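You operate a simulated robot arm through the tools that you are given. There is no shell and no other tool.

You run a simulated robot arm. Do the job below in one go: nothing can be reset, and whatever is moved stays where it is left.

TASK
Fold the brown bag shut; seal it with the HOT sticker from the drawer.
Fine: top flap down on the cuff, sticker square across both and pressed on; the prep table drawer ends shut.
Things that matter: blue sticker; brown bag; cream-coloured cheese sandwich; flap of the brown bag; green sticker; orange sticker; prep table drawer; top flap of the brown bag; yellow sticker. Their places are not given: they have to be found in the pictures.

The check looks at the end state, three seconds after you hand in, the way a careful person would. Anything else that was tipped, shoved, dropped, spilled or broken makes it a failure. Lids that push on must go on centred and level and be pressed home; caps that screw on are set level and turned clockwise until they are tight. Flat cloth is picked up by pressing the open fingertips on it (5 to 10 N) and closing them slowly along it; thin cloth reads only 2 to 8 mm in the jaws.

THE ROBOT
A 6-joint arm with a two-finger parallel gripper, fixed in place. Base frame: the origin is at the foot of the arm, x ahead of it, y to its left, z up. Lengths are in mm, angles in degrees, forces in N, time in s.
With the tool pointing down near the work surface it reaches from about 300 to 700 mm from the base axis. Its first joint turns from -166.0 to 166.0 degrees. Payload 4.1 kg.
The TCP is the grasp point between the finger pads, 23 mm short of the fingertips. In the tool frame z runs along the fingers and y along their closing line. Largest opening 94 mm; finger width 38, thickness 10; the body of the gripper, 54 by 96 mm, starts 39 mm behind the TCP.
Orientation is that of the tool frame in the base frame, as a unit quaternion [w, x, y, z]. With the fingers straight down and closing along the base's y, the tool's x points along the base's -x, its y along +y and its z along -z.

THE INTERFACE
- The arm moves only by the tool move_arm. Its argument "steps" is a list of rows, each an object (a shift or turn left out is 0, a gripper value left out holds the last) with "travel": the shift along the tool's x, y, z in mm, a list of three; "rotation": the turn, a rotation vector about the tool's x, y, z in degrees, a list of three; "grip": the gripper command, from -1 (shut) to 1 (fully open), values between in proportion. In form: [{"travel": [tx, ty, tz], "rotation": [rx, ry, rz], "grip": grip}, ...]. A call has 1 to 20 rows; each row shifts and turns the commanded pose from where the row before left it, along the tool's axes as they then stand. Rows are played at 5 a second. More than 50 mm and 8.6 degrees between two rows, or a gripper value outside its range, and nothing of the call is played. Where a pose cannot be reached the arm comes as near as it can. A force on the tool above 40 N (or 10 N above the force at the start of the call, whichever is more), or a blocked arm, ends the call early, and 0.2 s more pass. The fingers move at their own pace (about 45 mm/s each) and stop on an object; they squeeze with about 43 N. The grip force told is the motor's: it shows also when the fingers shut on nothing. Time passes only in rows, and 0.2 s behind the last, so rows that do not move let the fingers close. The reply holds the time, the measured pose of the TCP, the force on the tool along the base axes, the opening and the grip force, in the units named above and with some noise, with the torque about the TCP (base axes, N m) and any sound that the robot's microphone picked up.
- Cameras (640 x 400 px; columns grow to the right, rows downward): "scene" is fixed at [50, 500.5, 1439.9]; the picture's right is [-0.72, -0.69, 0.00], its down [-0.16, 0.17, -0.97] and it looks along [0.67, -0.70, -0.23] (base axes); focal length 214 px, centre (320, 200). "wrist" rides on the gripper at [86, 16, -75] in the tool frame; the picture's right is [-0.18, 0.98, 0.00], its down [-0.58, -0.11, -0.81] and it looks along [-0.79, -0.15, 0.59] (tool axes); focal length 243 px, centre (320, 200).
- camera(camera): a new picture of that camera. No time passes.
- lift_body(by): slides the trunk up (or, below 0, down) by that many mm; the arm rides with it, the base frame stays. It gives what a move gives, with no picture.
- measure_at(camera, pixels): for up to 12 pixels [column, row] of the newest picture of that camera ("zoom" is the newest enlarged one), the place [x, y, z] in the base frame of the surface seen there, good to about 3 mm. No time passes.
- enlarge(camera, box): a new picture of the part [left, top, right, bottom] of that camera's present view, enlarged. No time passes.
- sign_off(): hands the job in; it is judged then, once.

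Unless the task says otherwise, let go and move clear before handing in.

The tools are called after "Request:" as a command line: name --argument value ..., lists and objects as JSON in quotes. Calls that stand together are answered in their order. move_arm: Moves the arm, as the interface text tells. Its arguments: {"type":"object","properties":{"steps":{"type":"array","items":{"type":"object","properties":{"travel":{"type":"array","items":{"type":"number"}},"rotation":{"type":"array","items":{"type":"number"}},"grip":{"type":"number"}}}}},"required":["steps"]} The other tools are called the same way: lift_body (by) slides the trunk up or down; camera (camera) takes a picture; measure_at (camera, pixels) gives the place of the surface under pixels of a picture; enlarge (camera, box) takes an enlarged picture of a part of a camera's view; sign_off () hands the job in.

At the start:

```text
clock: 0.0
ee_pos: [275.2, 208.0, 1344.2]
ee_rot: [0.0, 0.0, 1.0, 0.0]
contact_force: [-0.3, 0.2, 0.2]
moment: [-0.03, -0.01, 0.0]
width: 94.2
finger_force: 0.1
trunk travel left (down, up): [-525.0, 65.0]
```

scene: 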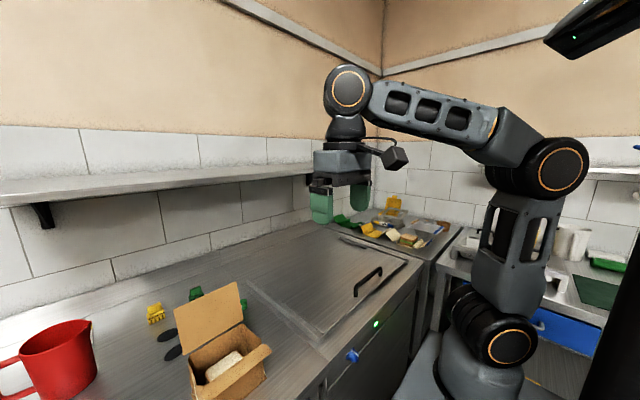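
wrist: 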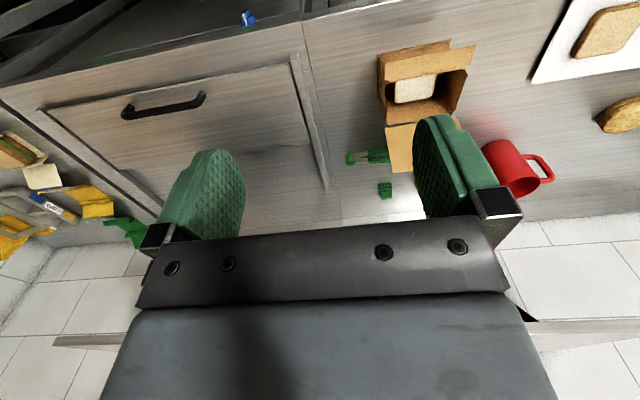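

The scene picture shows an open brown bag/box around (225,365) with a sandwich in it, and a counter with handles at (368,280) and a blue knob at (352,356). I'll enlarge the relevant parts before moving.

Request:
enlarge --camera "scene" --box '[120, 260, 320, 400]'

Request:
enlarge --camera "scene" --box '[420, 200, 640, 400]'

Request:
enlarge --camera "scene" --box '[300, 180, 480, 300]'

Request:
enlarge --camera "wrist" --box '[320, 0, 640, 200]'

Request:
enlarge --camera "wrist" --box '[0, 0, 320, 200]'

```text
2.86 times, centred on (220, 330) of scene
```

zoom: 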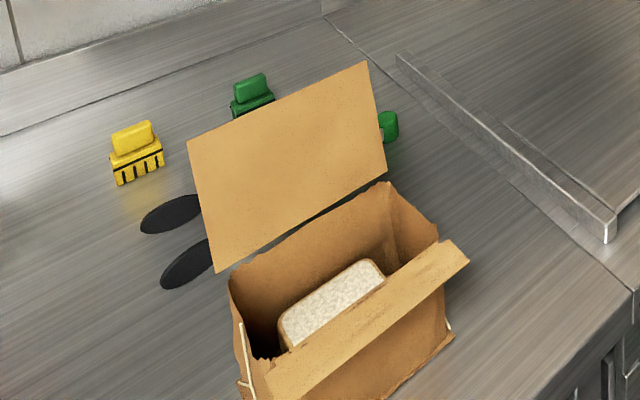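

```text
2.00 times, centred on (530, 300) of scene
```

zoom: 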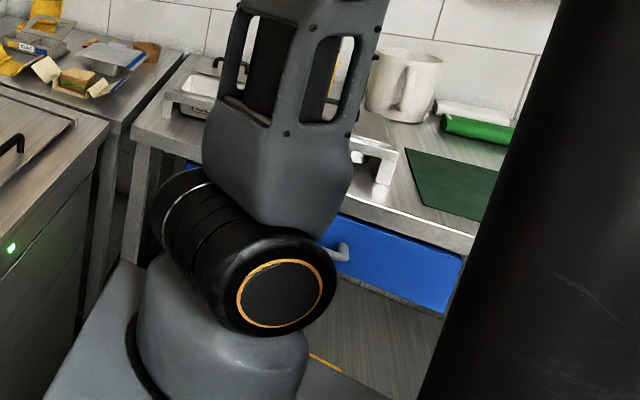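

```text
3.33 times, centred on (390, 240) of scene
```

zoom: 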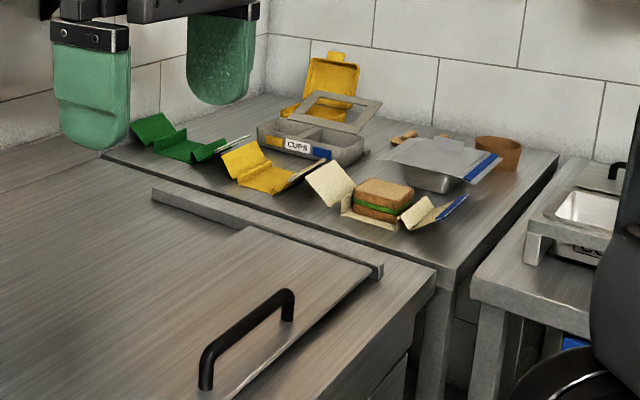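

```text
2.00 times, centred on (480, 100) of wrist
```

zoom: 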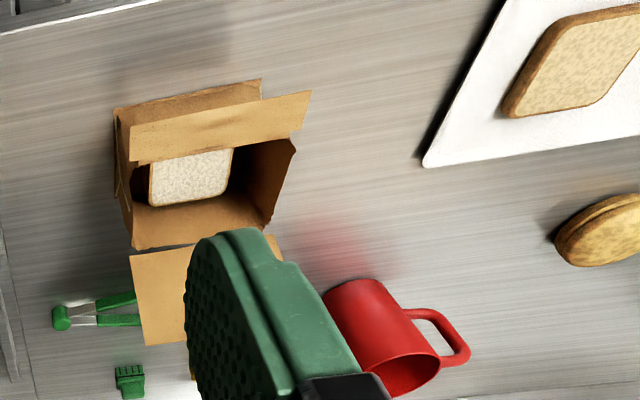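

```text
2.00 times, centred on (160, 100) of wrist
```

zoom: 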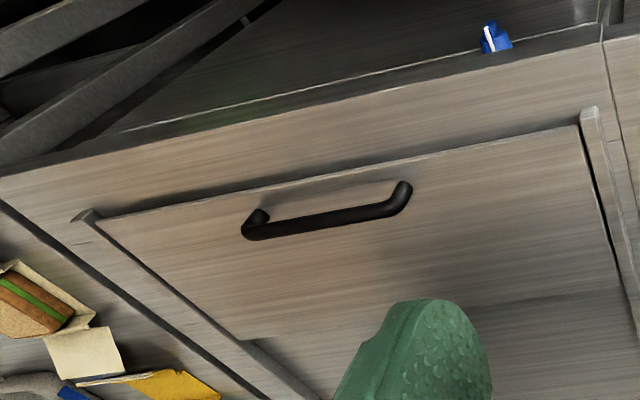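

The bag is on the left counter (scene (225,365)); the blue drawer with a handle at about (535,325) is on the right prep table. I'll measure key points.

Request:
camera --camera "scene"

Request:
measure_at --camera "scene" --pixels '[[237, 284], [179, 329], [196, 353], [253, 318], [245, 335], [285, 345], [268, 352], [225, 365], [155, 314], [197, 293], [283, 335], [200, 377]]'

Request:
measure_at --camera "scene" --pixels '[[540, 325], [560, 335], [580, 345], [530, 312], [600, 290], [460, 265], [440, 280], [575, 370], [570, 245], [610, 262], [350, 355], [368, 280]]'

```text
taken
```

scene: 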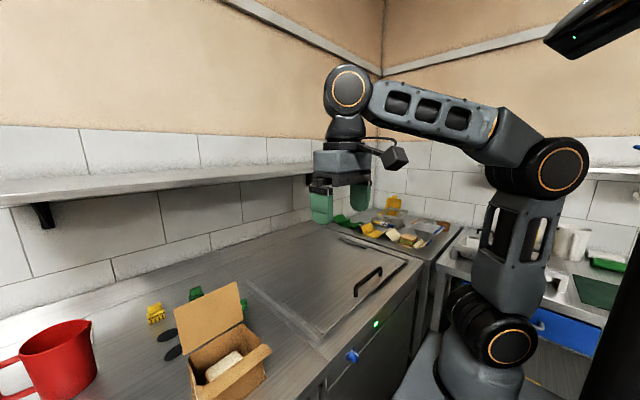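

```text
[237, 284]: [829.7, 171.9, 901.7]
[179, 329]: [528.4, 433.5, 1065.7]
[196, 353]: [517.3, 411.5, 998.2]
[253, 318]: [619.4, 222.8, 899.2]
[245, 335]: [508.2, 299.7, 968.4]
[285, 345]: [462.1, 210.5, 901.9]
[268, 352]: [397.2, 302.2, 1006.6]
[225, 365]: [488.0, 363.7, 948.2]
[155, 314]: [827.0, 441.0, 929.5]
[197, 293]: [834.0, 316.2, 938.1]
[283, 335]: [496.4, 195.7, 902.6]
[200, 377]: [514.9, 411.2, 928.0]
```

```text
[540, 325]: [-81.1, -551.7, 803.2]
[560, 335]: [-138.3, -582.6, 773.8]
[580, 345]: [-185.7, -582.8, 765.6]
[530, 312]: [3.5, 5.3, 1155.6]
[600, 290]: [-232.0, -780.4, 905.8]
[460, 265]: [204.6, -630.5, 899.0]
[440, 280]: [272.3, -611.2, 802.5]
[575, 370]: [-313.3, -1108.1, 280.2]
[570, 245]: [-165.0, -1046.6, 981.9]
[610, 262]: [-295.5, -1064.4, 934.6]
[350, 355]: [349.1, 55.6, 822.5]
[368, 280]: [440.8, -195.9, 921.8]
```

Counter top is at z≈901 and the drawer front at y≈-582 with its handle near (-81,-551,803). I'll check the obstacles at the right (black column at (600,200), the object at top right) before turning the arm there.

Request:
measure_at --camera "scene" --pixels '[[610, 200], [630, 120], [590, 390], [600, 20], [560, 50], [620, 250], [480, 290], [450, 250], [500, 240], [545, 235], [588, 180], [620, 175]]'

Request:
enlarge --camera "scene" --box '[500, 270, 620, 400]'

Request:
measure_at --camera "zoom" --pixels '[[180, 180], [220, 170], [220, 190], [150, 175], [100, 150], [300, 250], [400, 150], [450, 260], [250, 130], [350, 170], [200, 200], [235, 180]]'

```text
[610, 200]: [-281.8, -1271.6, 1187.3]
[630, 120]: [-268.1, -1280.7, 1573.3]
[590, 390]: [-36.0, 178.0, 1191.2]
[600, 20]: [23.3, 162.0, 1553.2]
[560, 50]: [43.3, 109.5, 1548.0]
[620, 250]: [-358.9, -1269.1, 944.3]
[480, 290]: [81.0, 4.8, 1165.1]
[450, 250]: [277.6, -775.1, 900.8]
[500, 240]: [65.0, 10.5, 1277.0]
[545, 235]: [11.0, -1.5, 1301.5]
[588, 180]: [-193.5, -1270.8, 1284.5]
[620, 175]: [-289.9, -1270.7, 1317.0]
```

```text
3.08 times, centred on (560, 335) of scene
```

zoom: 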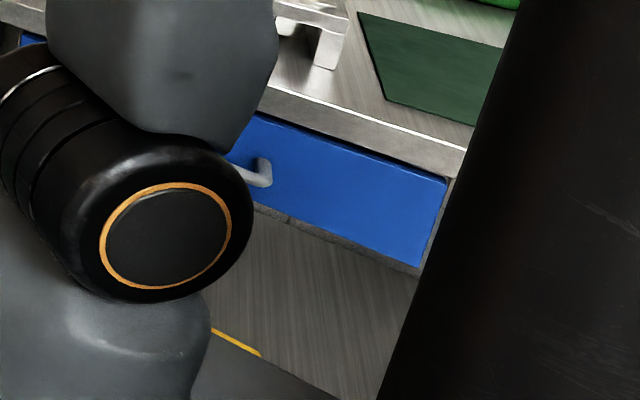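

```text
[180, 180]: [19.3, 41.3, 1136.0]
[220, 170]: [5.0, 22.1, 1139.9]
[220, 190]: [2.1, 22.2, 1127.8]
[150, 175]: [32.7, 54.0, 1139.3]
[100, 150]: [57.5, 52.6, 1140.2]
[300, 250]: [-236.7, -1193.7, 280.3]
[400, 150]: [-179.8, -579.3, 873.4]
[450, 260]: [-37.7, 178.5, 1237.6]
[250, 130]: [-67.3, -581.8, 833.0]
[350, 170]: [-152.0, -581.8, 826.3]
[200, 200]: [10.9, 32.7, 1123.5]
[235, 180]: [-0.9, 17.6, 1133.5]
```

Drawer front spans roughly x -215…+130 at y≈-582; the bar handle sits at about z 803. Now I'll map the bag geometry from an enlarged picture.

Request:
enlarge --camera "scene" --box '[170, 275, 290, 400]'

Request:
measure_at --camera "zoom" --pixels '[[50, 180], [340, 40], [385, 240], [100, 405], [240, 220], [120, 420], [400, 260], [485, 330], [500, 400], [180, 590], [350, 480], [270, 470]]'

Request:
measure_at --camera "zoom" --pixels '[[200, 500], [250, 450], [330, 420], [300, 500], [330, 540], [420, 430], [450, 480], [490, 510], [250, 380], [380, 330], [550, 410], [530, 380]]'

```text
3.20 times, centred on (230, 338) of scene
```

zoom: 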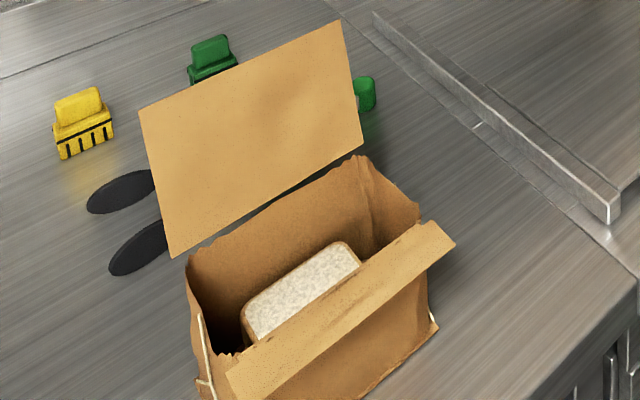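

```text
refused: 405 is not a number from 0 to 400
```

```text
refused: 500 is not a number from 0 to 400
```

Request:
measure_at --camera "zoom" --pixels '[[145, 115], [335, 28], [358, 140], [175, 252], [250, 140], [200, 257], [365, 165], [415, 215], [430, 230], [450, 243], [235, 375], [260, 395]]'

Request:
measure_at --camera "zoom" --pixels '[[340, 320], [300, 345], [380, 285], [350, 345], [420, 300], [400, 350], [300, 280], [260, 310], [340, 255], [190, 300], [215, 370], [435, 325]]'

```text
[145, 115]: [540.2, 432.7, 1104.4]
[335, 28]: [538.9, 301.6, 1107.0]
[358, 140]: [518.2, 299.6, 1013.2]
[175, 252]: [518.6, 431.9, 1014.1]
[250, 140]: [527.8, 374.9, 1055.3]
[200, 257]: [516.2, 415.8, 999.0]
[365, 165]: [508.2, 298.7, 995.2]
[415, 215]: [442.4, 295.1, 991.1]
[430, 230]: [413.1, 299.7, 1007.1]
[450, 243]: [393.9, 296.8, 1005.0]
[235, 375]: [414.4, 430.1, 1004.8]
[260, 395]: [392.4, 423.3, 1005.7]
```

```text
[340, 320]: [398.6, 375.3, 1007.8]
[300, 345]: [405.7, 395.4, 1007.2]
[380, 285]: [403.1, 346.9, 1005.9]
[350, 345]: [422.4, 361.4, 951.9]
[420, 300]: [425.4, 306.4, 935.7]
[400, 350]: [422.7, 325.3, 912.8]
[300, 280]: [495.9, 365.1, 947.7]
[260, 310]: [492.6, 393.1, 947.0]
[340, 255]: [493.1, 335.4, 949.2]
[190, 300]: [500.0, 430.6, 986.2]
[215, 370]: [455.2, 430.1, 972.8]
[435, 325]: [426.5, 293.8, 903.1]
```

The flap's hinge line is at about x 517, z 1010, its free edge at (540, 300–432, 1107), and the cuff lies at x≈393–418, z≈1006. I'll go over the flap to behind it, holding high, to sweep it shut.

Request:
move_arm --steps '[{"travel": [-37.5, 19.6, 18], "grip": 0.3}, {"travel": [-37.5, 19.6, 18], "grip": 0.3}, {"travel": [-37.5, 19.6, 18], "grip": 0.3}, {"travel": [-37.5, 19.6, 18], "grip": 0.3}]'

Request:
camera --camera "scene"

Request:
camera --camera "wrist"

```text
clock: 1.0
ee_pos: [425.8, 287.5, 1271.0]
ee_rot: [0.001, 0.001, 1.0, 0.0]
contact_force: [-0.2, 0.2, -0.5]
moment: [-0.02, 0.04, 0.01]
width: 61.1
finger_force: 0.2
trunk travel left (down, up): [-525.0, 65.0]
```

```text
taken
```

scene: 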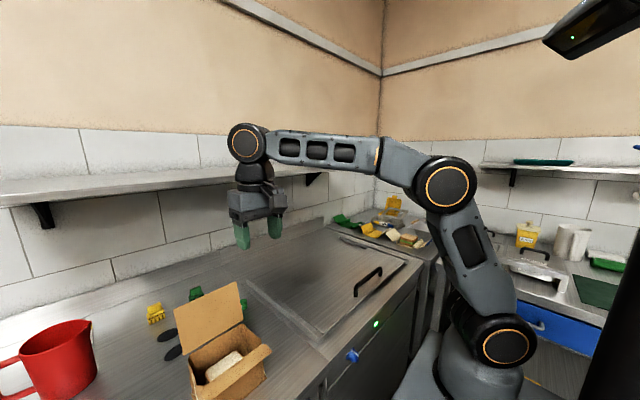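

```text
taken
```

wrist: 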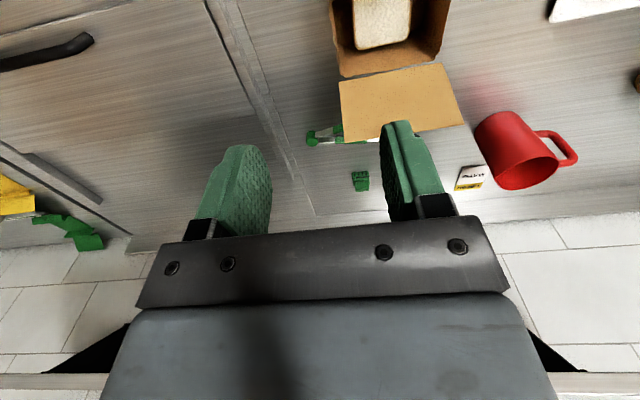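

The move tracked as expected; the flap's back lies ahead. Continuing over the flap to behind it.

Request:
move_arm --steps '[{"travel": [-37.5, 19.6, 10]}, {"travel": [-37.5, 19.6, 10]}, {"travel": [-37.5, 19.6, 10]}, {"travel": [-37.5, 19.0, 10]}]'

Request:
camera --camera "scene"

Request:
enlarge --camera "scene" --box '[130, 160, 330, 400]'

```text
clock: 2.0
ee_pos: [533.9, 338.6, 1210.5]
ee_rot: [-0.001, -0.001, 1.0, -0.001]
contact_force: [1.0, 1.2, -0.3]
moment: [-0.07, 0.0, 0.0]
width: 61.3
finger_force: 0.0
out of reach, approached as far as the arm can: row 3, 4
trunk travel left (down, up): [-525.0, 65.0]
```

```text
taken
```

scene: 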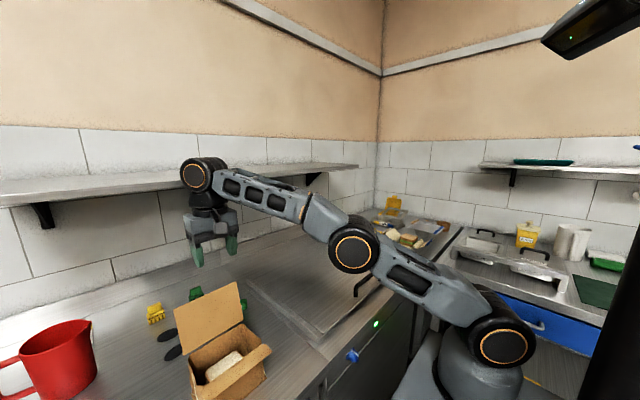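

```text
1.67 times, centred on (230, 280) of scene
```

zoom: 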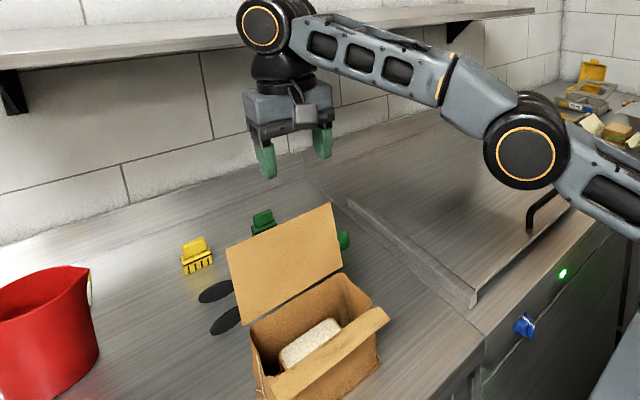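

The arm hit its reach limit at (534, 339, 1210), with the shoulder below. Raising the trunk will bring the shoulder nearer wrist height and give more reach behind the flap.

Request:
lift_body --by 65

```text
clock: 3.0
ee_pos: [533.8, 336.6, 1278.0]
ee_rot: [0.001, -0.001, 1.0, 0.0]
contact_force: [-0.6, -0.3, 0.8]
moment: [0.02, -0.01, -0.02]
width: 61.0
finger_force: 0.1
trunk travel left (down, up): [-590.0, 0.0]
```

Now I'll lower to about z 1160 (tips still above the flap's 1107 edge) and reach outward past the flap.

Request:
move_arm --steps '[{"travel": [0, 0, 40]}, {"travel": [-5, 5, 40]}, {"travel": [-10, 8, 30]}, {"travel": [-12, 8, 0]}, {"travel": [-12, 7, 0]}]'

Request:
camera --camera "scene"

Request:
enlarge --camera "scene" --box '[130, 160, 330, 400]'

```text
clock: 4.2
ee_pos: [570.9, 364.4, 1165.7]
ee_rot: [0.0, -0.001, 1.0, 0.0]
contact_force: [-0.2, -0.3, -0.1]
moment: [-0.01, -0.03, 0.03]
width: 61.1
finger_force: 0.0
out of reach, approached as far as the arm can: row 5
trunk travel left (down, up): [-590.0, 0.0]
```

```text
taken
```

scene: 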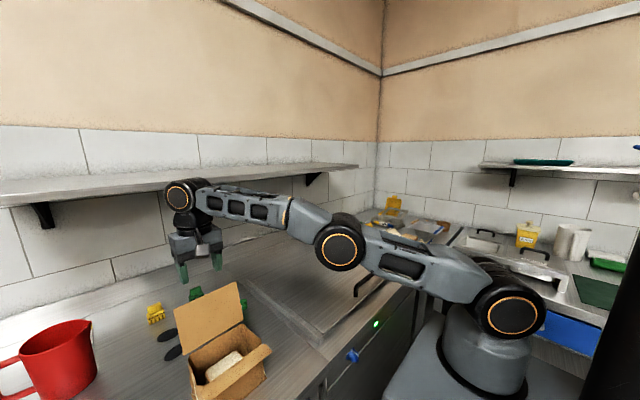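

```text
1.67 times, centred on (230, 280) of scene
```

zoom: 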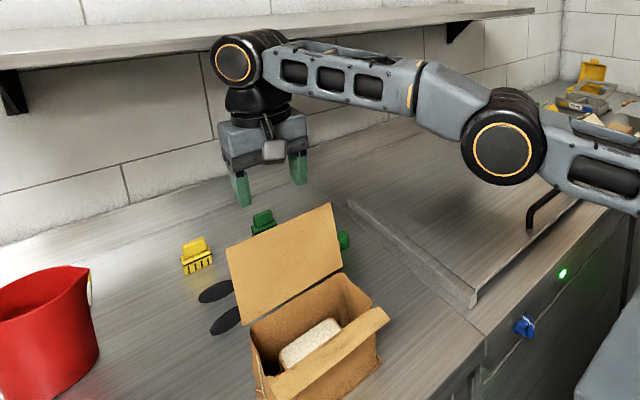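

I'm now behind the flap at (571, 364, 1166). I'll lower the tips to about z 1085 behind it and begin to push it toward -x.

Request:
move_arm --steps '[{"travel": [-1, 0, 29]}, {"travel": [-1, 0, 29]}, {"travel": [6, 0, 0]}, {"travel": [12, 0, 0]}, {"travel": [12, 0, 0]}, {"travel": [12, 0, 0]}, {"travel": [12, 0, 0]}]'

Request:
camera --camera "scene"

Request:
enlarge --camera "scene" --box '[130, 160, 330, 400]'

```text
clock: 5.8
ee_pos: [516.3, 364.1, 1109.2]
ee_rot: [0.0, -0.001, 1.0, 0.0]
contact_force: [0.3, 0.8, -0.2]
moment: [0.0, -0.03, 0.01]
width: 61.1
finger_force: 0.2
trunk travel left (down, up): [-590.0, 0.0]
```

```text
taken
```

scene: 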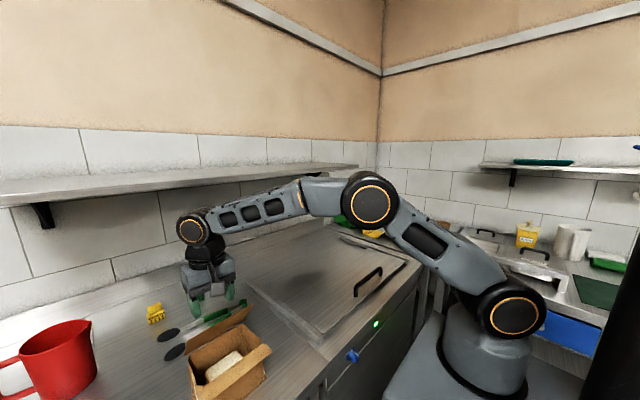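

```text
1.67 times, centred on (230, 280) of scene
```

zoom: 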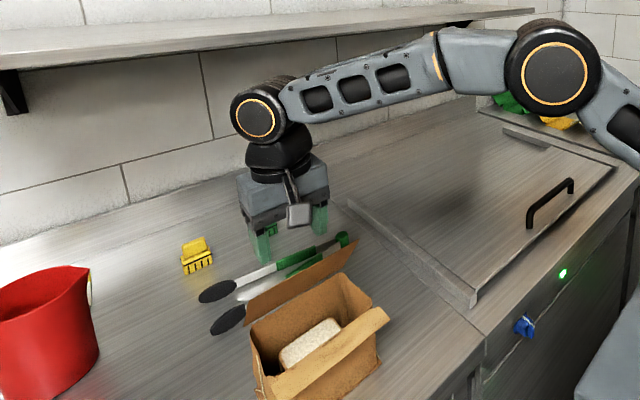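

In the zoomed picture the flap now looks like a thin band behind the rim at (300,285), so I need to check which way it tilted.

Request:
enlarge --camera "scene" --box '[180, 260, 280, 340]'

Request:
measure_at --camera "scene" --pixels '[[204, 349], [215, 337], [225, 329], [235, 322], [243, 312], [237, 317], [218, 332], [222, 336], [200, 310], [230, 300], [210, 345], [246, 303]]'

Request:
camera --camera "wrist"

```text
5.00 times, centred on (230, 300) of scene
```

zoom: 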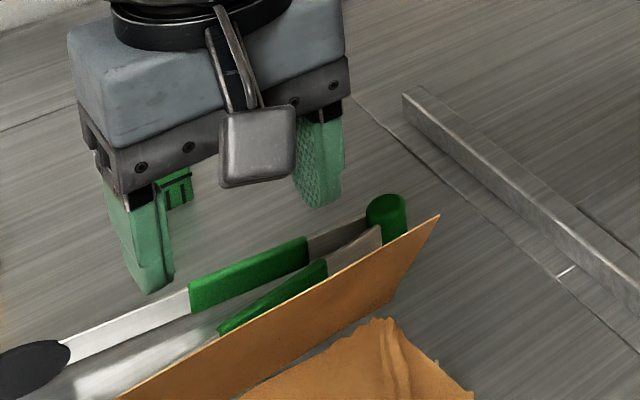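

```text
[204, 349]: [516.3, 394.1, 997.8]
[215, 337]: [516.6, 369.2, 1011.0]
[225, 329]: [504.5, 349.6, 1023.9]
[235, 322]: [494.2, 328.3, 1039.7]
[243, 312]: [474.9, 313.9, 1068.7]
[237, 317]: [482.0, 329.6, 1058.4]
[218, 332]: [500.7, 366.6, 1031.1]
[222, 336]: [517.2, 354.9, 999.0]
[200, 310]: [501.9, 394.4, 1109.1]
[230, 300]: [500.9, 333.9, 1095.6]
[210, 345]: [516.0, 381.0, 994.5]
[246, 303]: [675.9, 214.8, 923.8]
```

```text
taken
```

wrist: 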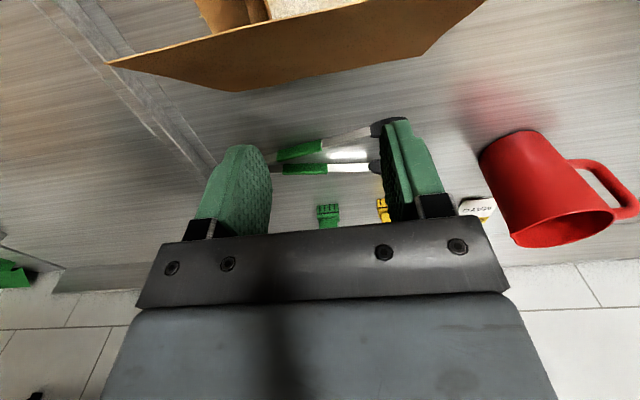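

The flap is leaning the right way: measured points give (475,314,1069), i.e. it's about 125° round toward the cuff. I'll follow it down with the fingertips.

Request:
move_arm --steps '[{"travel": [16, 0, 11]}, {"travel": [17, 0, 12]}, {"travel": [12, 0, 14]}, {"travel": [8, 0, 12]}]'

Request:
camera --camera "scene"

Request:
enlarge --camera "scene" --box '[160, 250, 290, 400]'

```text
clock: 6.8
ee_pos: [461.5, 362.7, 1060.1]
ee_rot: [0.0, -0.001, 1.0, 0.0]
contact_force: [-1.0, -0.3, -1.1]
moment: [0.02, 0.01, -0.02]
width: 61.0
finger_force: 0.0
trunk travel left (down, up): [-590.0, 0.0]
```

```text
taken
```

scene: 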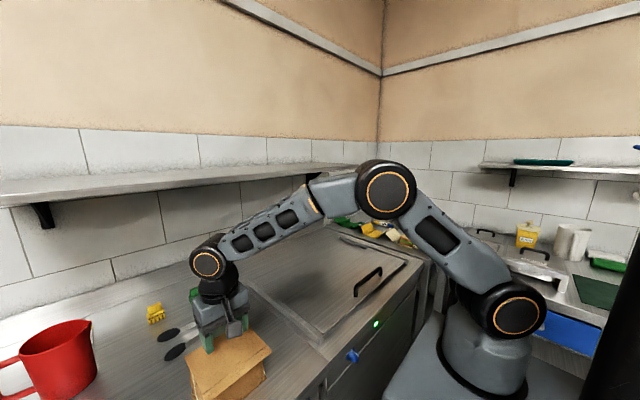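

```text
2.67 times, centred on (225, 325) of scene
```

zoom: 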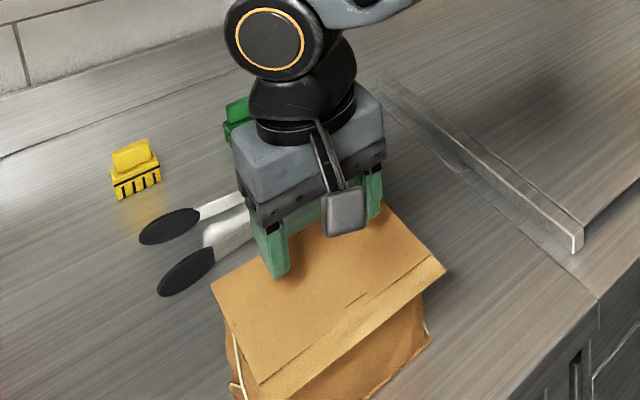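

The flap now lies over the opening with its free edge on the cuff. I'll measure its height along the edge.

Request:
measure_at --camera "zoom" --pixels '[[260, 378], [300, 350], [350, 318], [400, 282], [430, 260], [330, 345], [280, 390], [420, 283], [370, 315], [300, 310], [250, 330], [390, 240]]'

Request:
enlarge --camera "scene" --box '[180, 320, 280, 400]'

```text
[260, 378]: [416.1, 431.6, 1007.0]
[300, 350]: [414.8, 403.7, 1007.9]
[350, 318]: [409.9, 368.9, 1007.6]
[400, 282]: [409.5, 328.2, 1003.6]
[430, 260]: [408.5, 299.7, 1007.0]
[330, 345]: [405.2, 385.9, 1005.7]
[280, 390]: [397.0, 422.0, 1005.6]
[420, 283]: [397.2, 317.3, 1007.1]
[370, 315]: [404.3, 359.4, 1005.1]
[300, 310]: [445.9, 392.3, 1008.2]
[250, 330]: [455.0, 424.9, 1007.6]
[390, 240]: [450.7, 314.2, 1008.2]
```

```text
5.00 times, centred on (230, 360) of scene
```

zoom: 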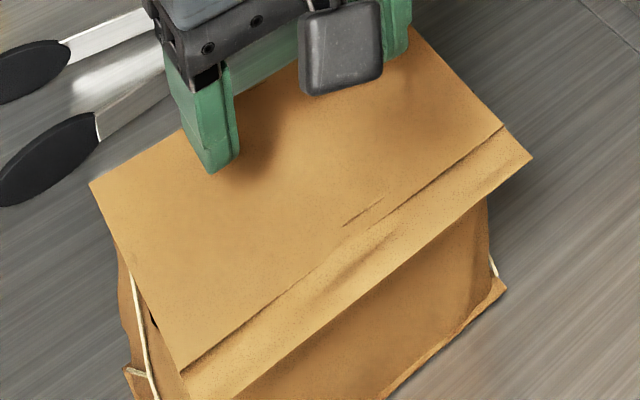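

The flap is flat at z≈1008 with its edge at x≈408–416 and the cuff visible from x≈393 to there. Now I'll withdraw upward and swing the arm round toward the drawer on the right.

Request:
move_arm --steps '[{"travel": [0, 0, -40]}, {"travel": [26, -33, -26]}, {"travel": [26, -33, -26]}, {"travel": [26, -33, -26]}, {"travel": [26, -33, -26]}, {"travel": [26, -33, -26]}, {"travel": [0, -45, 0]}, {"travel": [0, -45, 0]}, {"travel": [0, -45, 0]}, {"travel": [0, -45, 0]}, {"travel": [0, -45, 0]}, {"travel": [0, -45, 0]}, {"travel": [0, -45, 0]}, {"travel": [0, -45, 0]}, {"travel": [0, -45, 0]}]'

Request:
camera --camera "scene"

```text
clock: 10.0
ee_pos: [336.5, -208.7, 1229.0]
ee_rot: [0.0, -0.001, 1.0, 0.0]
contact_force: [0.0, 0.3, -0.6]
moment: [0.01, -0.02, 0.01]
width: 60.9
finger_force: 0.1
trunk travel left (down, up): [-590.0, 0.0]
```

```text
taken
```

scene: 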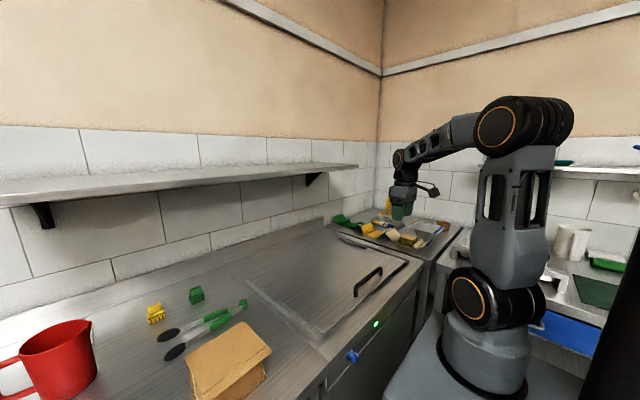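

The flap stays down. Continuing round to (0,-330), then turning the tool 90° so the wrist camera faces the drawer.

Request:
move_arm --steps '[{"travel": [47, -17.5, 0]}, {"travel": [47, -17.5, 0]}, {"travel": [47, -17.5, 0]}, {"travel": [47, -17.5, 0]}, {"travel": [47, -17.5, 0]}, {"travel": [47, -17.5, 0]}, {"travel": [47, -17.5, 0]}, {"rotation": [0, 0, 8.2]}, {"rotation": [0, 0, 8.2]}, {"rotation": [0, 0, 8.2]}, {"rotation": [0, 0, 8.2]}, {"rotation": [0, 0, 8.2]}, {"rotation": [0, 0, 8.2]}, {"rotation": [0, 0, 8.2]}, {"rotation": [0, 0, 8.2]}, {"rotation": [0, 0, 8.2]}, {"rotation": [0, 0, 8.2]}, {"rotation": [0, 0, 8]}]'

Request:
camera --camera "scene"

Request:
camera --camera "wrist"

```text
refused: row 1 steps farther than a row can; nothing moved
```

```text
taken
```

scene: 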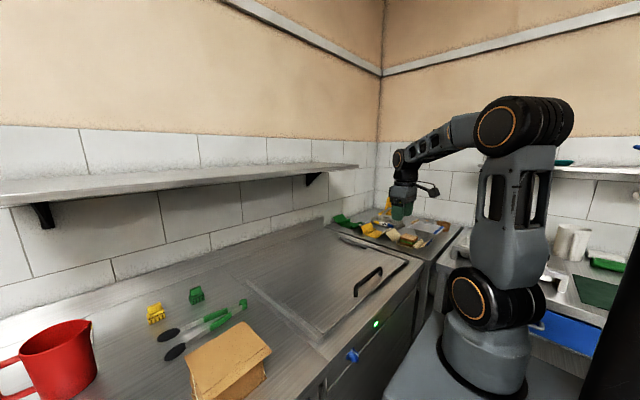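

```text
taken
```

wrist: 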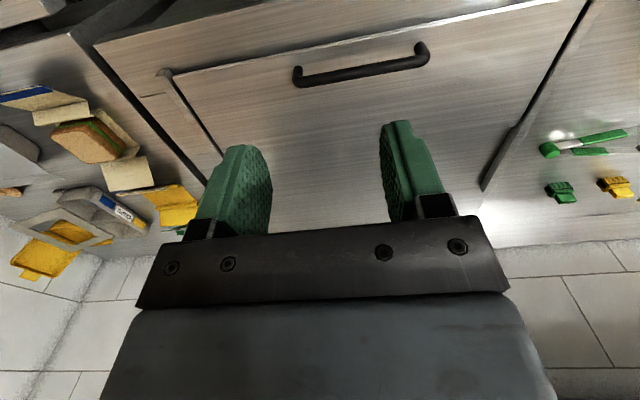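

The row step was 50.15 mm, just too long; I'll shorten the shifts and resend.

Request:
move_arm --steps '[{"travel": [45, -16, 0]}, {"travel": [45, -16, 0]}, {"travel": [45, -16, 0]}, {"travel": [45, -16, 0]}, {"travel": [45, -16, 0]}, {"travel": [45, -16, 0]}, {"travel": [45, -16, 0]}, {"rotation": [0, 0, 8.2]}, {"rotation": [0, 0, 8.2]}, {"rotation": [0, 0, 8.2]}, {"rotation": [0, 0, 8.2]}, {"rotation": [0, 0, 8.2]}, {"rotation": [0, 0, 8.2]}, {"rotation": [0, 0, 8.2]}, {"rotation": [0, 0, 8.2]}, {"rotation": [0, 0, 8.2]}, {"rotation": [0, 0, 8.2]}, {"rotation": [0, 0, 8]}]'

Request:
camera --camera "scene"

Request:
camera --camera "wrist"

```text
clock: 13.8
ee_pos: [19.3, -319.2, 1231.5]
ee_rot: [0.0, 0.708, 0.706, 0.0]
contact_force: [0.1, -0.1, -0.2]
moment: [-0.02, 0.01, 0.0]
width: 61.1
finger_force: 0.0
trunk travel left (down, up): [-590.0, 0.0]
```

```text
taken
```

scene: 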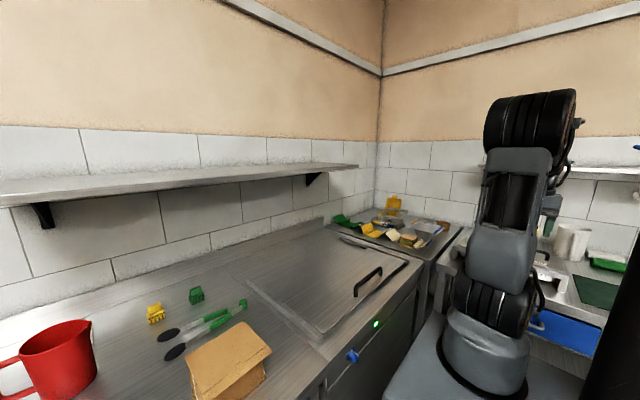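

```text
taken
```

wrist: 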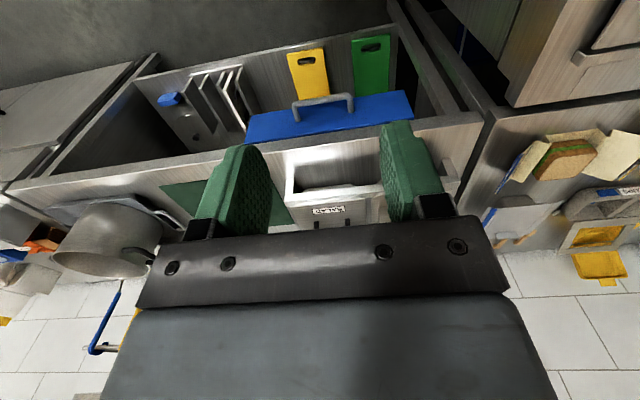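

The wrist picture (upside-down) shows the blue drawer front with its grey U-handle at (325,105). Measuring it and its surroundings.

Request:
measure_at --camera "wrist" --pixels '[[297, 110], [325, 102], [350, 98], [353, 110], [297, 122], [250, 125], [410, 100], [330, 125], [380, 105], [330, 145], [412, 118], [250, 142]]'

Request:
enlarge --camera "wrist" --box '[220, 30, 440, 170]'

```text
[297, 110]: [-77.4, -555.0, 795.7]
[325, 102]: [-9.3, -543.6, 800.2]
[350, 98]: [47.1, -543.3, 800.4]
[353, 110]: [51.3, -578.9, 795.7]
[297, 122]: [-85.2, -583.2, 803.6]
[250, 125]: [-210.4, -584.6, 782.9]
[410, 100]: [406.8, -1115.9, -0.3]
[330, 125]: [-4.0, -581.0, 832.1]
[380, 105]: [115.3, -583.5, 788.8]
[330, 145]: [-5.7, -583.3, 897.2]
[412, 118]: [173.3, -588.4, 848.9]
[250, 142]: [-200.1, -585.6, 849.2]
```

```text
2.86 times, centred on (330, 100) of wrist
```

zoom: 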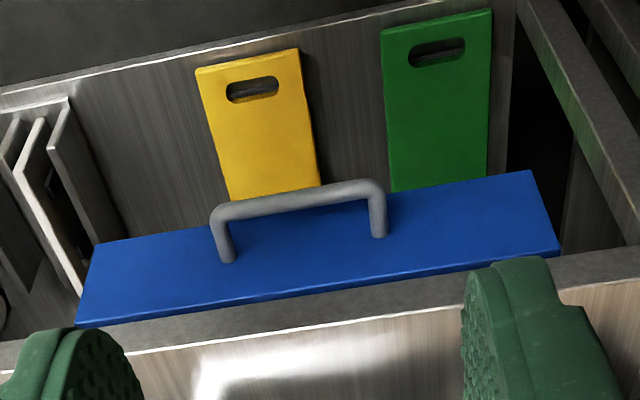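

The bar handle runs x≈-80…+50 at y≈-546, z≈798, in front of the drawer face at y≈-583 with the table lip above it. I'll lower the trunk to get closer and re-measure the bar.

Request:
lift_body --by -150

Request:
camera --camera "wrist"

Request:
enlarge --camera "wrist" --box '[180, 0, 460, 175]'

Request:
camera --camera "scene"

```text
clock: 15.6
ee_pos: [20.1, -320.3, 1081.4]
ee_rot: [0.0, 0.707, 0.707, 0.0]
contact_force: [-1.2, 0.2, 0.3]
moment: [-0.03, 0.01, 0.01]
width: 61.1
finger_force: 0.0
trunk travel left (down, up): [-440.0, 150.0]
```

```text
taken
```

wrist: 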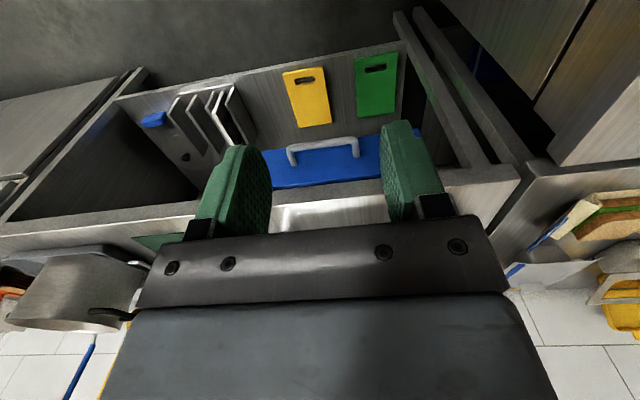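

```text
2.29 times, centred on (320, 88) of wrist
```

zoom: 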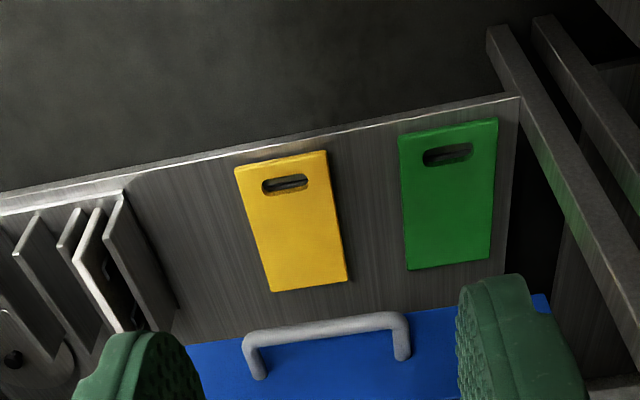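

```text
taken
```

scene: 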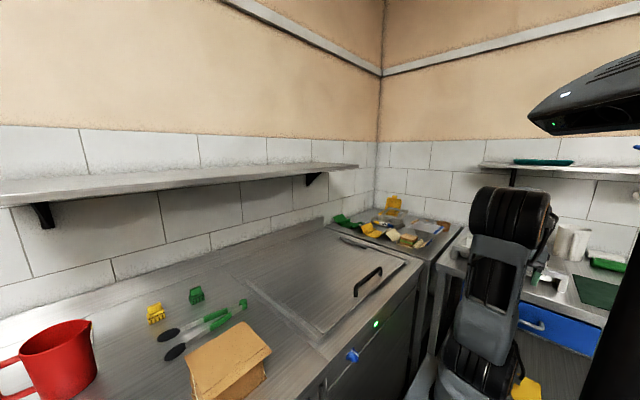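

Request:
measure_at --camera "wrist" --pixels '[[290, 150], [322, 143], [356, 139], [322, 140], [322, 146], [292, 162], [357, 155], [325, 170], [300, 180], [370, 150], [325, 155], [325, 185]]'

Request:
enlarge --camera "wrist" --box '[270, 120, 400, 200]'

```text
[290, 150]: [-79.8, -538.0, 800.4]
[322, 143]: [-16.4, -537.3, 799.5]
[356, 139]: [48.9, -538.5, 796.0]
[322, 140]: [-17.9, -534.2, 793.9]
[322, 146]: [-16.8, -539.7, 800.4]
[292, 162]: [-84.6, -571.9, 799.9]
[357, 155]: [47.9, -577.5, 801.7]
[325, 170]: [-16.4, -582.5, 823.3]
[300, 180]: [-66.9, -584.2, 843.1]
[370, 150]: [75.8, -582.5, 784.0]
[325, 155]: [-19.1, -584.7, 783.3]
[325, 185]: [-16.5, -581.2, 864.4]
```

```text
4.92 times, centred on (335, 160) of wrist
```

zoom: 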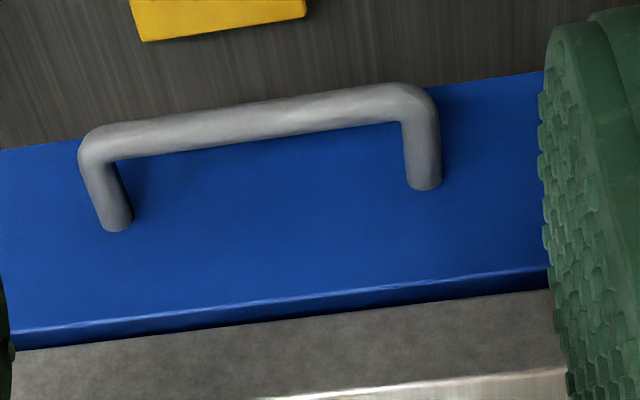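

The bar is about 14 mm thick, centre ≈ (-16,-541,794), with about 35 mm clear behind. I'll turn the tool so the fingers close across the bar, tilt 25° toward the drawer, and narrow the opening.

Request:
move_arm --steps '[{"rotation": [0, 0, -8.2], "grip": -0.19}, {"rotation": [0, 0, -8.2]}, {"rotation": [0, 0, -8.2]}, {"rotation": [0, 0, -8.2]}, {"rotation": [0, 0, -8.2]}, {"rotation": [0, 0, -8.2]}, {"rotation": [0, 0, -8.2]}, {"rotation": [0, 0, -8.2]}, {"rotation": [0, 0, -8.2]}, {"rotation": [0, 0, -8.2]}, {"rotation": [0, 0, -8]}, {"rotation": [8.33, 0, 0]}, {"rotation": [8.33, 0, 0]}, {"rotation": [8.34, 0, 0]}]'

Request:
camera --camera "scene"

Request:
camera --camera "wrist"

```text
clock: 18.6
ee_pos: [20.4, -319.4, 1080.3]
ee_rot: [0.0, -0.001, 0.976, -0.217]
contact_force: [-0.3, 0.1, -0.3]
moment: [0.01, 0.0, 0.0]
width: 38.2
finger_force: 0.0
trunk travel left (down, up): [-440.0, 150.0]
```

```text
taken
```

scene: 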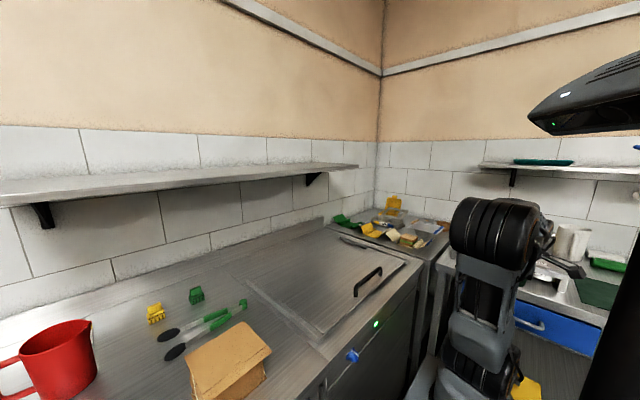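

```text
taken
```

wrist: 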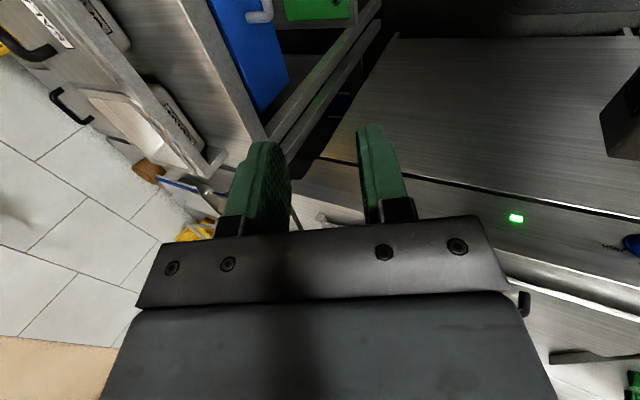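

The tilt is right: tool z is (0,-0.42,-0.91). Now moving to the pre-grasp pose above and in front of the bar.

Request:
move_arm --steps '[{"travel": [6, -13.2, 42.6]}, {"travel": [6, -13.2, 42.6]}, {"travel": [6, -13.2, 42.6]}, {"travel": [6, -13.2, 42.6]}, {"travel": [6, -13.2, 42.6]}, {"travel": [6, -13.2, 42.6]}]'

Request:
camera --camera "scene"

Request:
camera --camera "wrist"

```text
clock: 20.0
ee_pos: [-17.6, -499.4, 883.4]
ee_rot: [0.0, 0.0, 0.976, -0.218]
contact_force: [0.0, -0.2, 1.2]
moment: [0.0, 0.01, -0.02]
width: 38.0
finger_force: 0.1
trunk travel left (down, up): [-440.0, 150.0]
```

```text
taken
```

scene: 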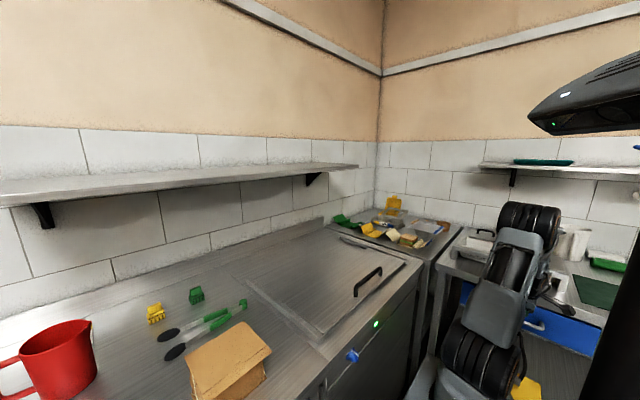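

```text
taken
```

wrist: 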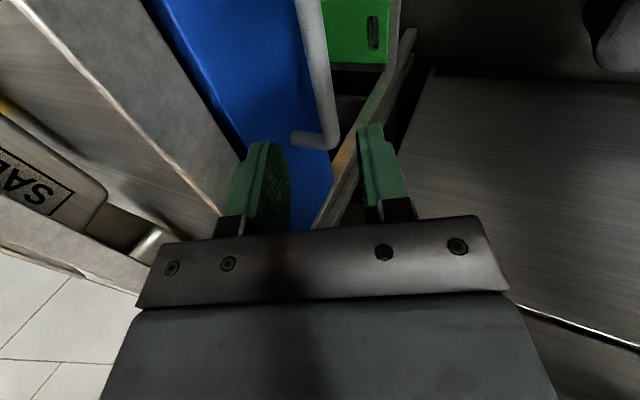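

The bar at (315–333, 0–140) lies between the two fingers' lines. Re-measuring it from here before going in.

Request:
measure_at --camera "wrist" --pixels '[[310, 40], [316, 40], [322, 40], [318, 80], [324, 110], [331, 130], [312, 138], [250, 80], [225, 60], [320, 10], [180, 120], [120, 60]]'

Request:
enlarge --camera "wrist" --box '[200, 0, 440, 200]'

```text
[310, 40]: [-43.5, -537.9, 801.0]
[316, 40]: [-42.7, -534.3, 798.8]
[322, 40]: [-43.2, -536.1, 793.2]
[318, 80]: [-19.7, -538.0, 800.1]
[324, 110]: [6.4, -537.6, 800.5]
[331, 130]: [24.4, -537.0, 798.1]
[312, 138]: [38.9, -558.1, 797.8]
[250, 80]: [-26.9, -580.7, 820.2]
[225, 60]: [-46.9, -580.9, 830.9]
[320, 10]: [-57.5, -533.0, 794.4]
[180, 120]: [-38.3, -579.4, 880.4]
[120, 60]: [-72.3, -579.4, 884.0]
```

```text
2.00 times, centred on (320, 100) of wrist
```

zoom: 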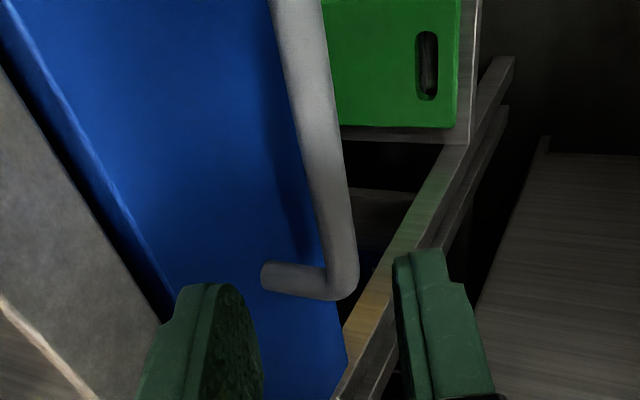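

Bar centre confirmed at about (y -540, z 794). Advancing along the tool axis over the bar, in small steps at the end.

Request:
move_arm --steps '[{"travel": [0, 0, 30]}, {"travel": [0, 0, 30]}, {"travel": [0, 0, 15]}, {"travel": [0, 0, 15]}]'

Request:
camera --camera "wrist"

Request:
camera --camera "scene"

```text
clock: 21.0
ee_pos: [-17.0, -537.9, 800.0]
ee_rot: [0.001, -0.001, 0.976, -0.217]
contact_force: [-0.3, -0.2, 0.3]
moment: [-0.05, 0.01, 0.05]
width: 38.0
finger_force: 0.0
trunk travel left (down, up): [-440.0, 150.0]
```

```text
taken
```

wrist: 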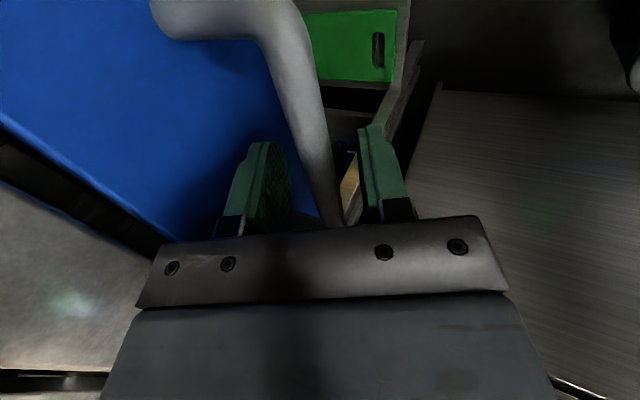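

```text
taken
```

scene: 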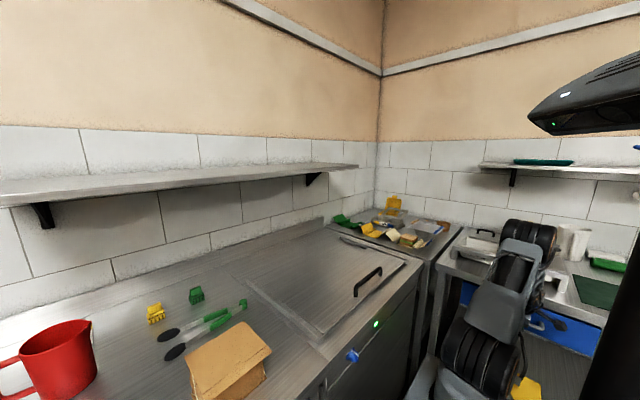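

The bar passes between the two fingers with no contact force. Closing on it.

Request:
move_arm --steps '[{"grip": -1}, {"grip": -1}, {"grip": -1}, {"grip": -1}]'

```text
clock: 22.0
ee_pos: [-17.4, -536.8, 798.4]
ee_rot: [-0.001, 0.0, 0.976, -0.216]
contact_force: [0.1, 1.7, -3.8]
moment: [-0.03, 0.01, -0.11]
width: 14.7
finger_force: 45.3
trunk travel left (down, up): [-440.0, 150.0]
```

Gripped: 14.7 mm wide at 45 N. Pulling the drawer along base +y.

Request:
move_arm --steps '[{"travel": [0, 9.06, -4.23], "grip": -1}, {"travel": [0, 13.6, -6.34]}, {"travel": [0, 13.6, -6.34]}, {"travel": [0, 13.6, -6.34]}, {"travel": [0, 13.6, -6.34]}, {"travel": [0, 13.6, -6.34]}]'

Request:
camera --camera "wrist"

Request:
camera --camera "scene"

```text
clock: 23.4
ee_pos: [-17.1, -452.9, 799.6]
ee_rot: [-0.001, 0.0, 0.977, -0.215]
contact_force: [-4.0, 2.2, -8.1]
moment: [-0.15, 0.25, -0.26]
width: 14.5
finger_force: 45.0
trunk travel left (down, up): [-440.0, 150.0]
```

```text
taken
```

wrist: 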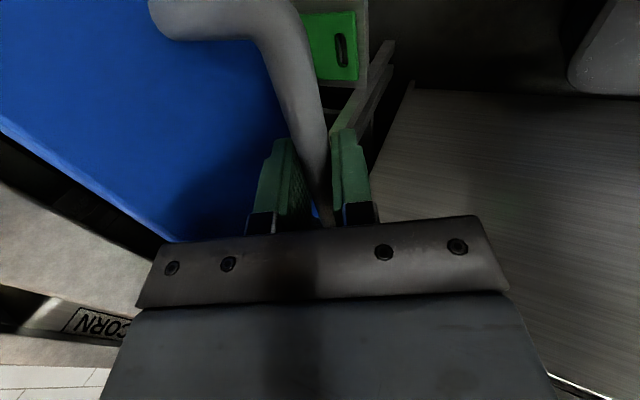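

```text
taken
```

scene: 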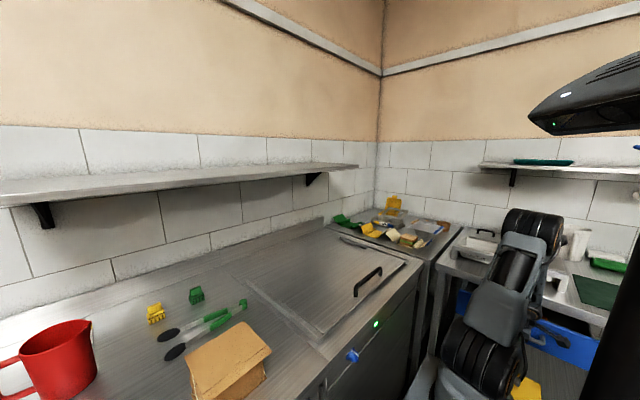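

The drawer is opening smoothly (moved ~84 mm). I'll check what stands on the near side before pulling more.

Request:
measure_at --camera "wrist" --pixels '[[500, 180], [420, 100], [600, 50], [560, 200], [390, 60], [50, 100], [80, 180], [600, 130], [40, 330], [630, 100]]'

Request:
measure_at --camera "scene" --pixels '[[530, 390], [440, 360], [425, 380], [520, 360], [560, 345], [595, 370], [480, 340], [450, 300]]'

```text
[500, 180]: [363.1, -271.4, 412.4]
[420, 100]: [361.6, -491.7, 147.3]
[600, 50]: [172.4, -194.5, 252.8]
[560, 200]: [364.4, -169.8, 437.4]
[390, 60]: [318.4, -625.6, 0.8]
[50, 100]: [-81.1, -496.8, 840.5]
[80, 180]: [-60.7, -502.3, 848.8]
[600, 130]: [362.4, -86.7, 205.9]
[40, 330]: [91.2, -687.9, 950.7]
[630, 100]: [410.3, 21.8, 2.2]
```

```text
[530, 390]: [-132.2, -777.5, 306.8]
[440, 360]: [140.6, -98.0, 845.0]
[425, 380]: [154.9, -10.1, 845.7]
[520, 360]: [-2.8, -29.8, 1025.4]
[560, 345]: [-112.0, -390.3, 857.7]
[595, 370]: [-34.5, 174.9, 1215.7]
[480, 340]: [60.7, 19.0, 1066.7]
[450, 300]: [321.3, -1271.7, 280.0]
```

There is clear space on the near side up to the trunk plate (y≈-190). Pulling a further 120 mm.

Request:
move_arm --steps '[{"travel": [0, 13.6, -6.34]}, {"travel": [0, 13.6, -6.34]}, {"travel": [0, 13.6, -6.34]}, {"travel": [0, 13.6, -6.34]}, {"travel": [0, 13.6, -6.34]}, {"travel": [0, 13.6, -6.34]}, {"travel": [0, 13.6, -6.34]}, {"travel": [0, 13.6, -6.34]}]'

Request:
camera --camera "wrist"

Request:
camera --camera "scene"

```text
clock: 23.8
ee_pos: [-17.9, -439.2, 800.0]
ee_rot: [0.001, 0.0, 0.979, -0.206]
contact_force: [-5.7, 1.4, -13.7]
moment: [-0.02, -0.45, 0.35]
width: 14.9
finger_force: 45.2
out of reach, approached as far as the arm can: row 1, 2
trunk travel left (down, up): [-440.0, 150.0]
stopped in row 2: the force on the tool passed its limit at 47 N (the readings are from after the stop); the commanded pose is now the measured one
```

```text
taken
```

wrist: 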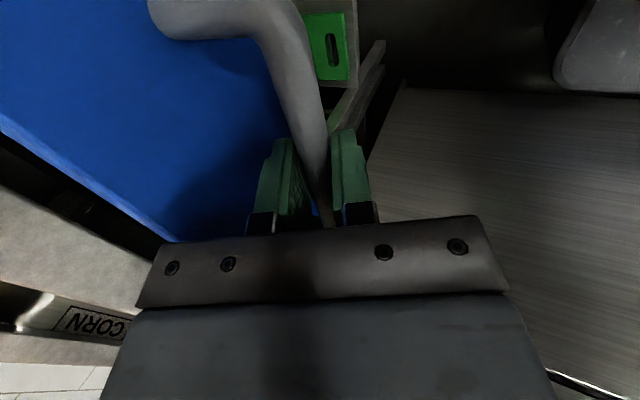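

```text
taken
```

scene: 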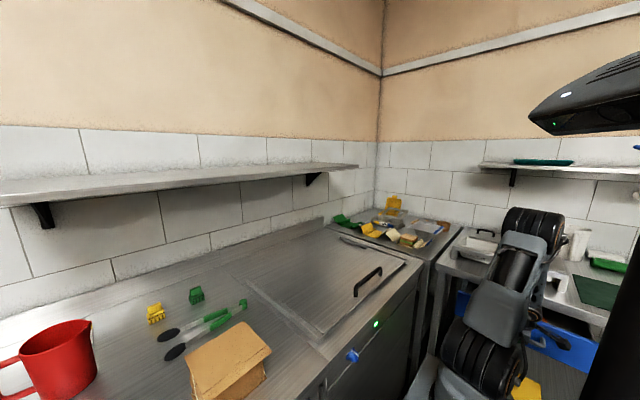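

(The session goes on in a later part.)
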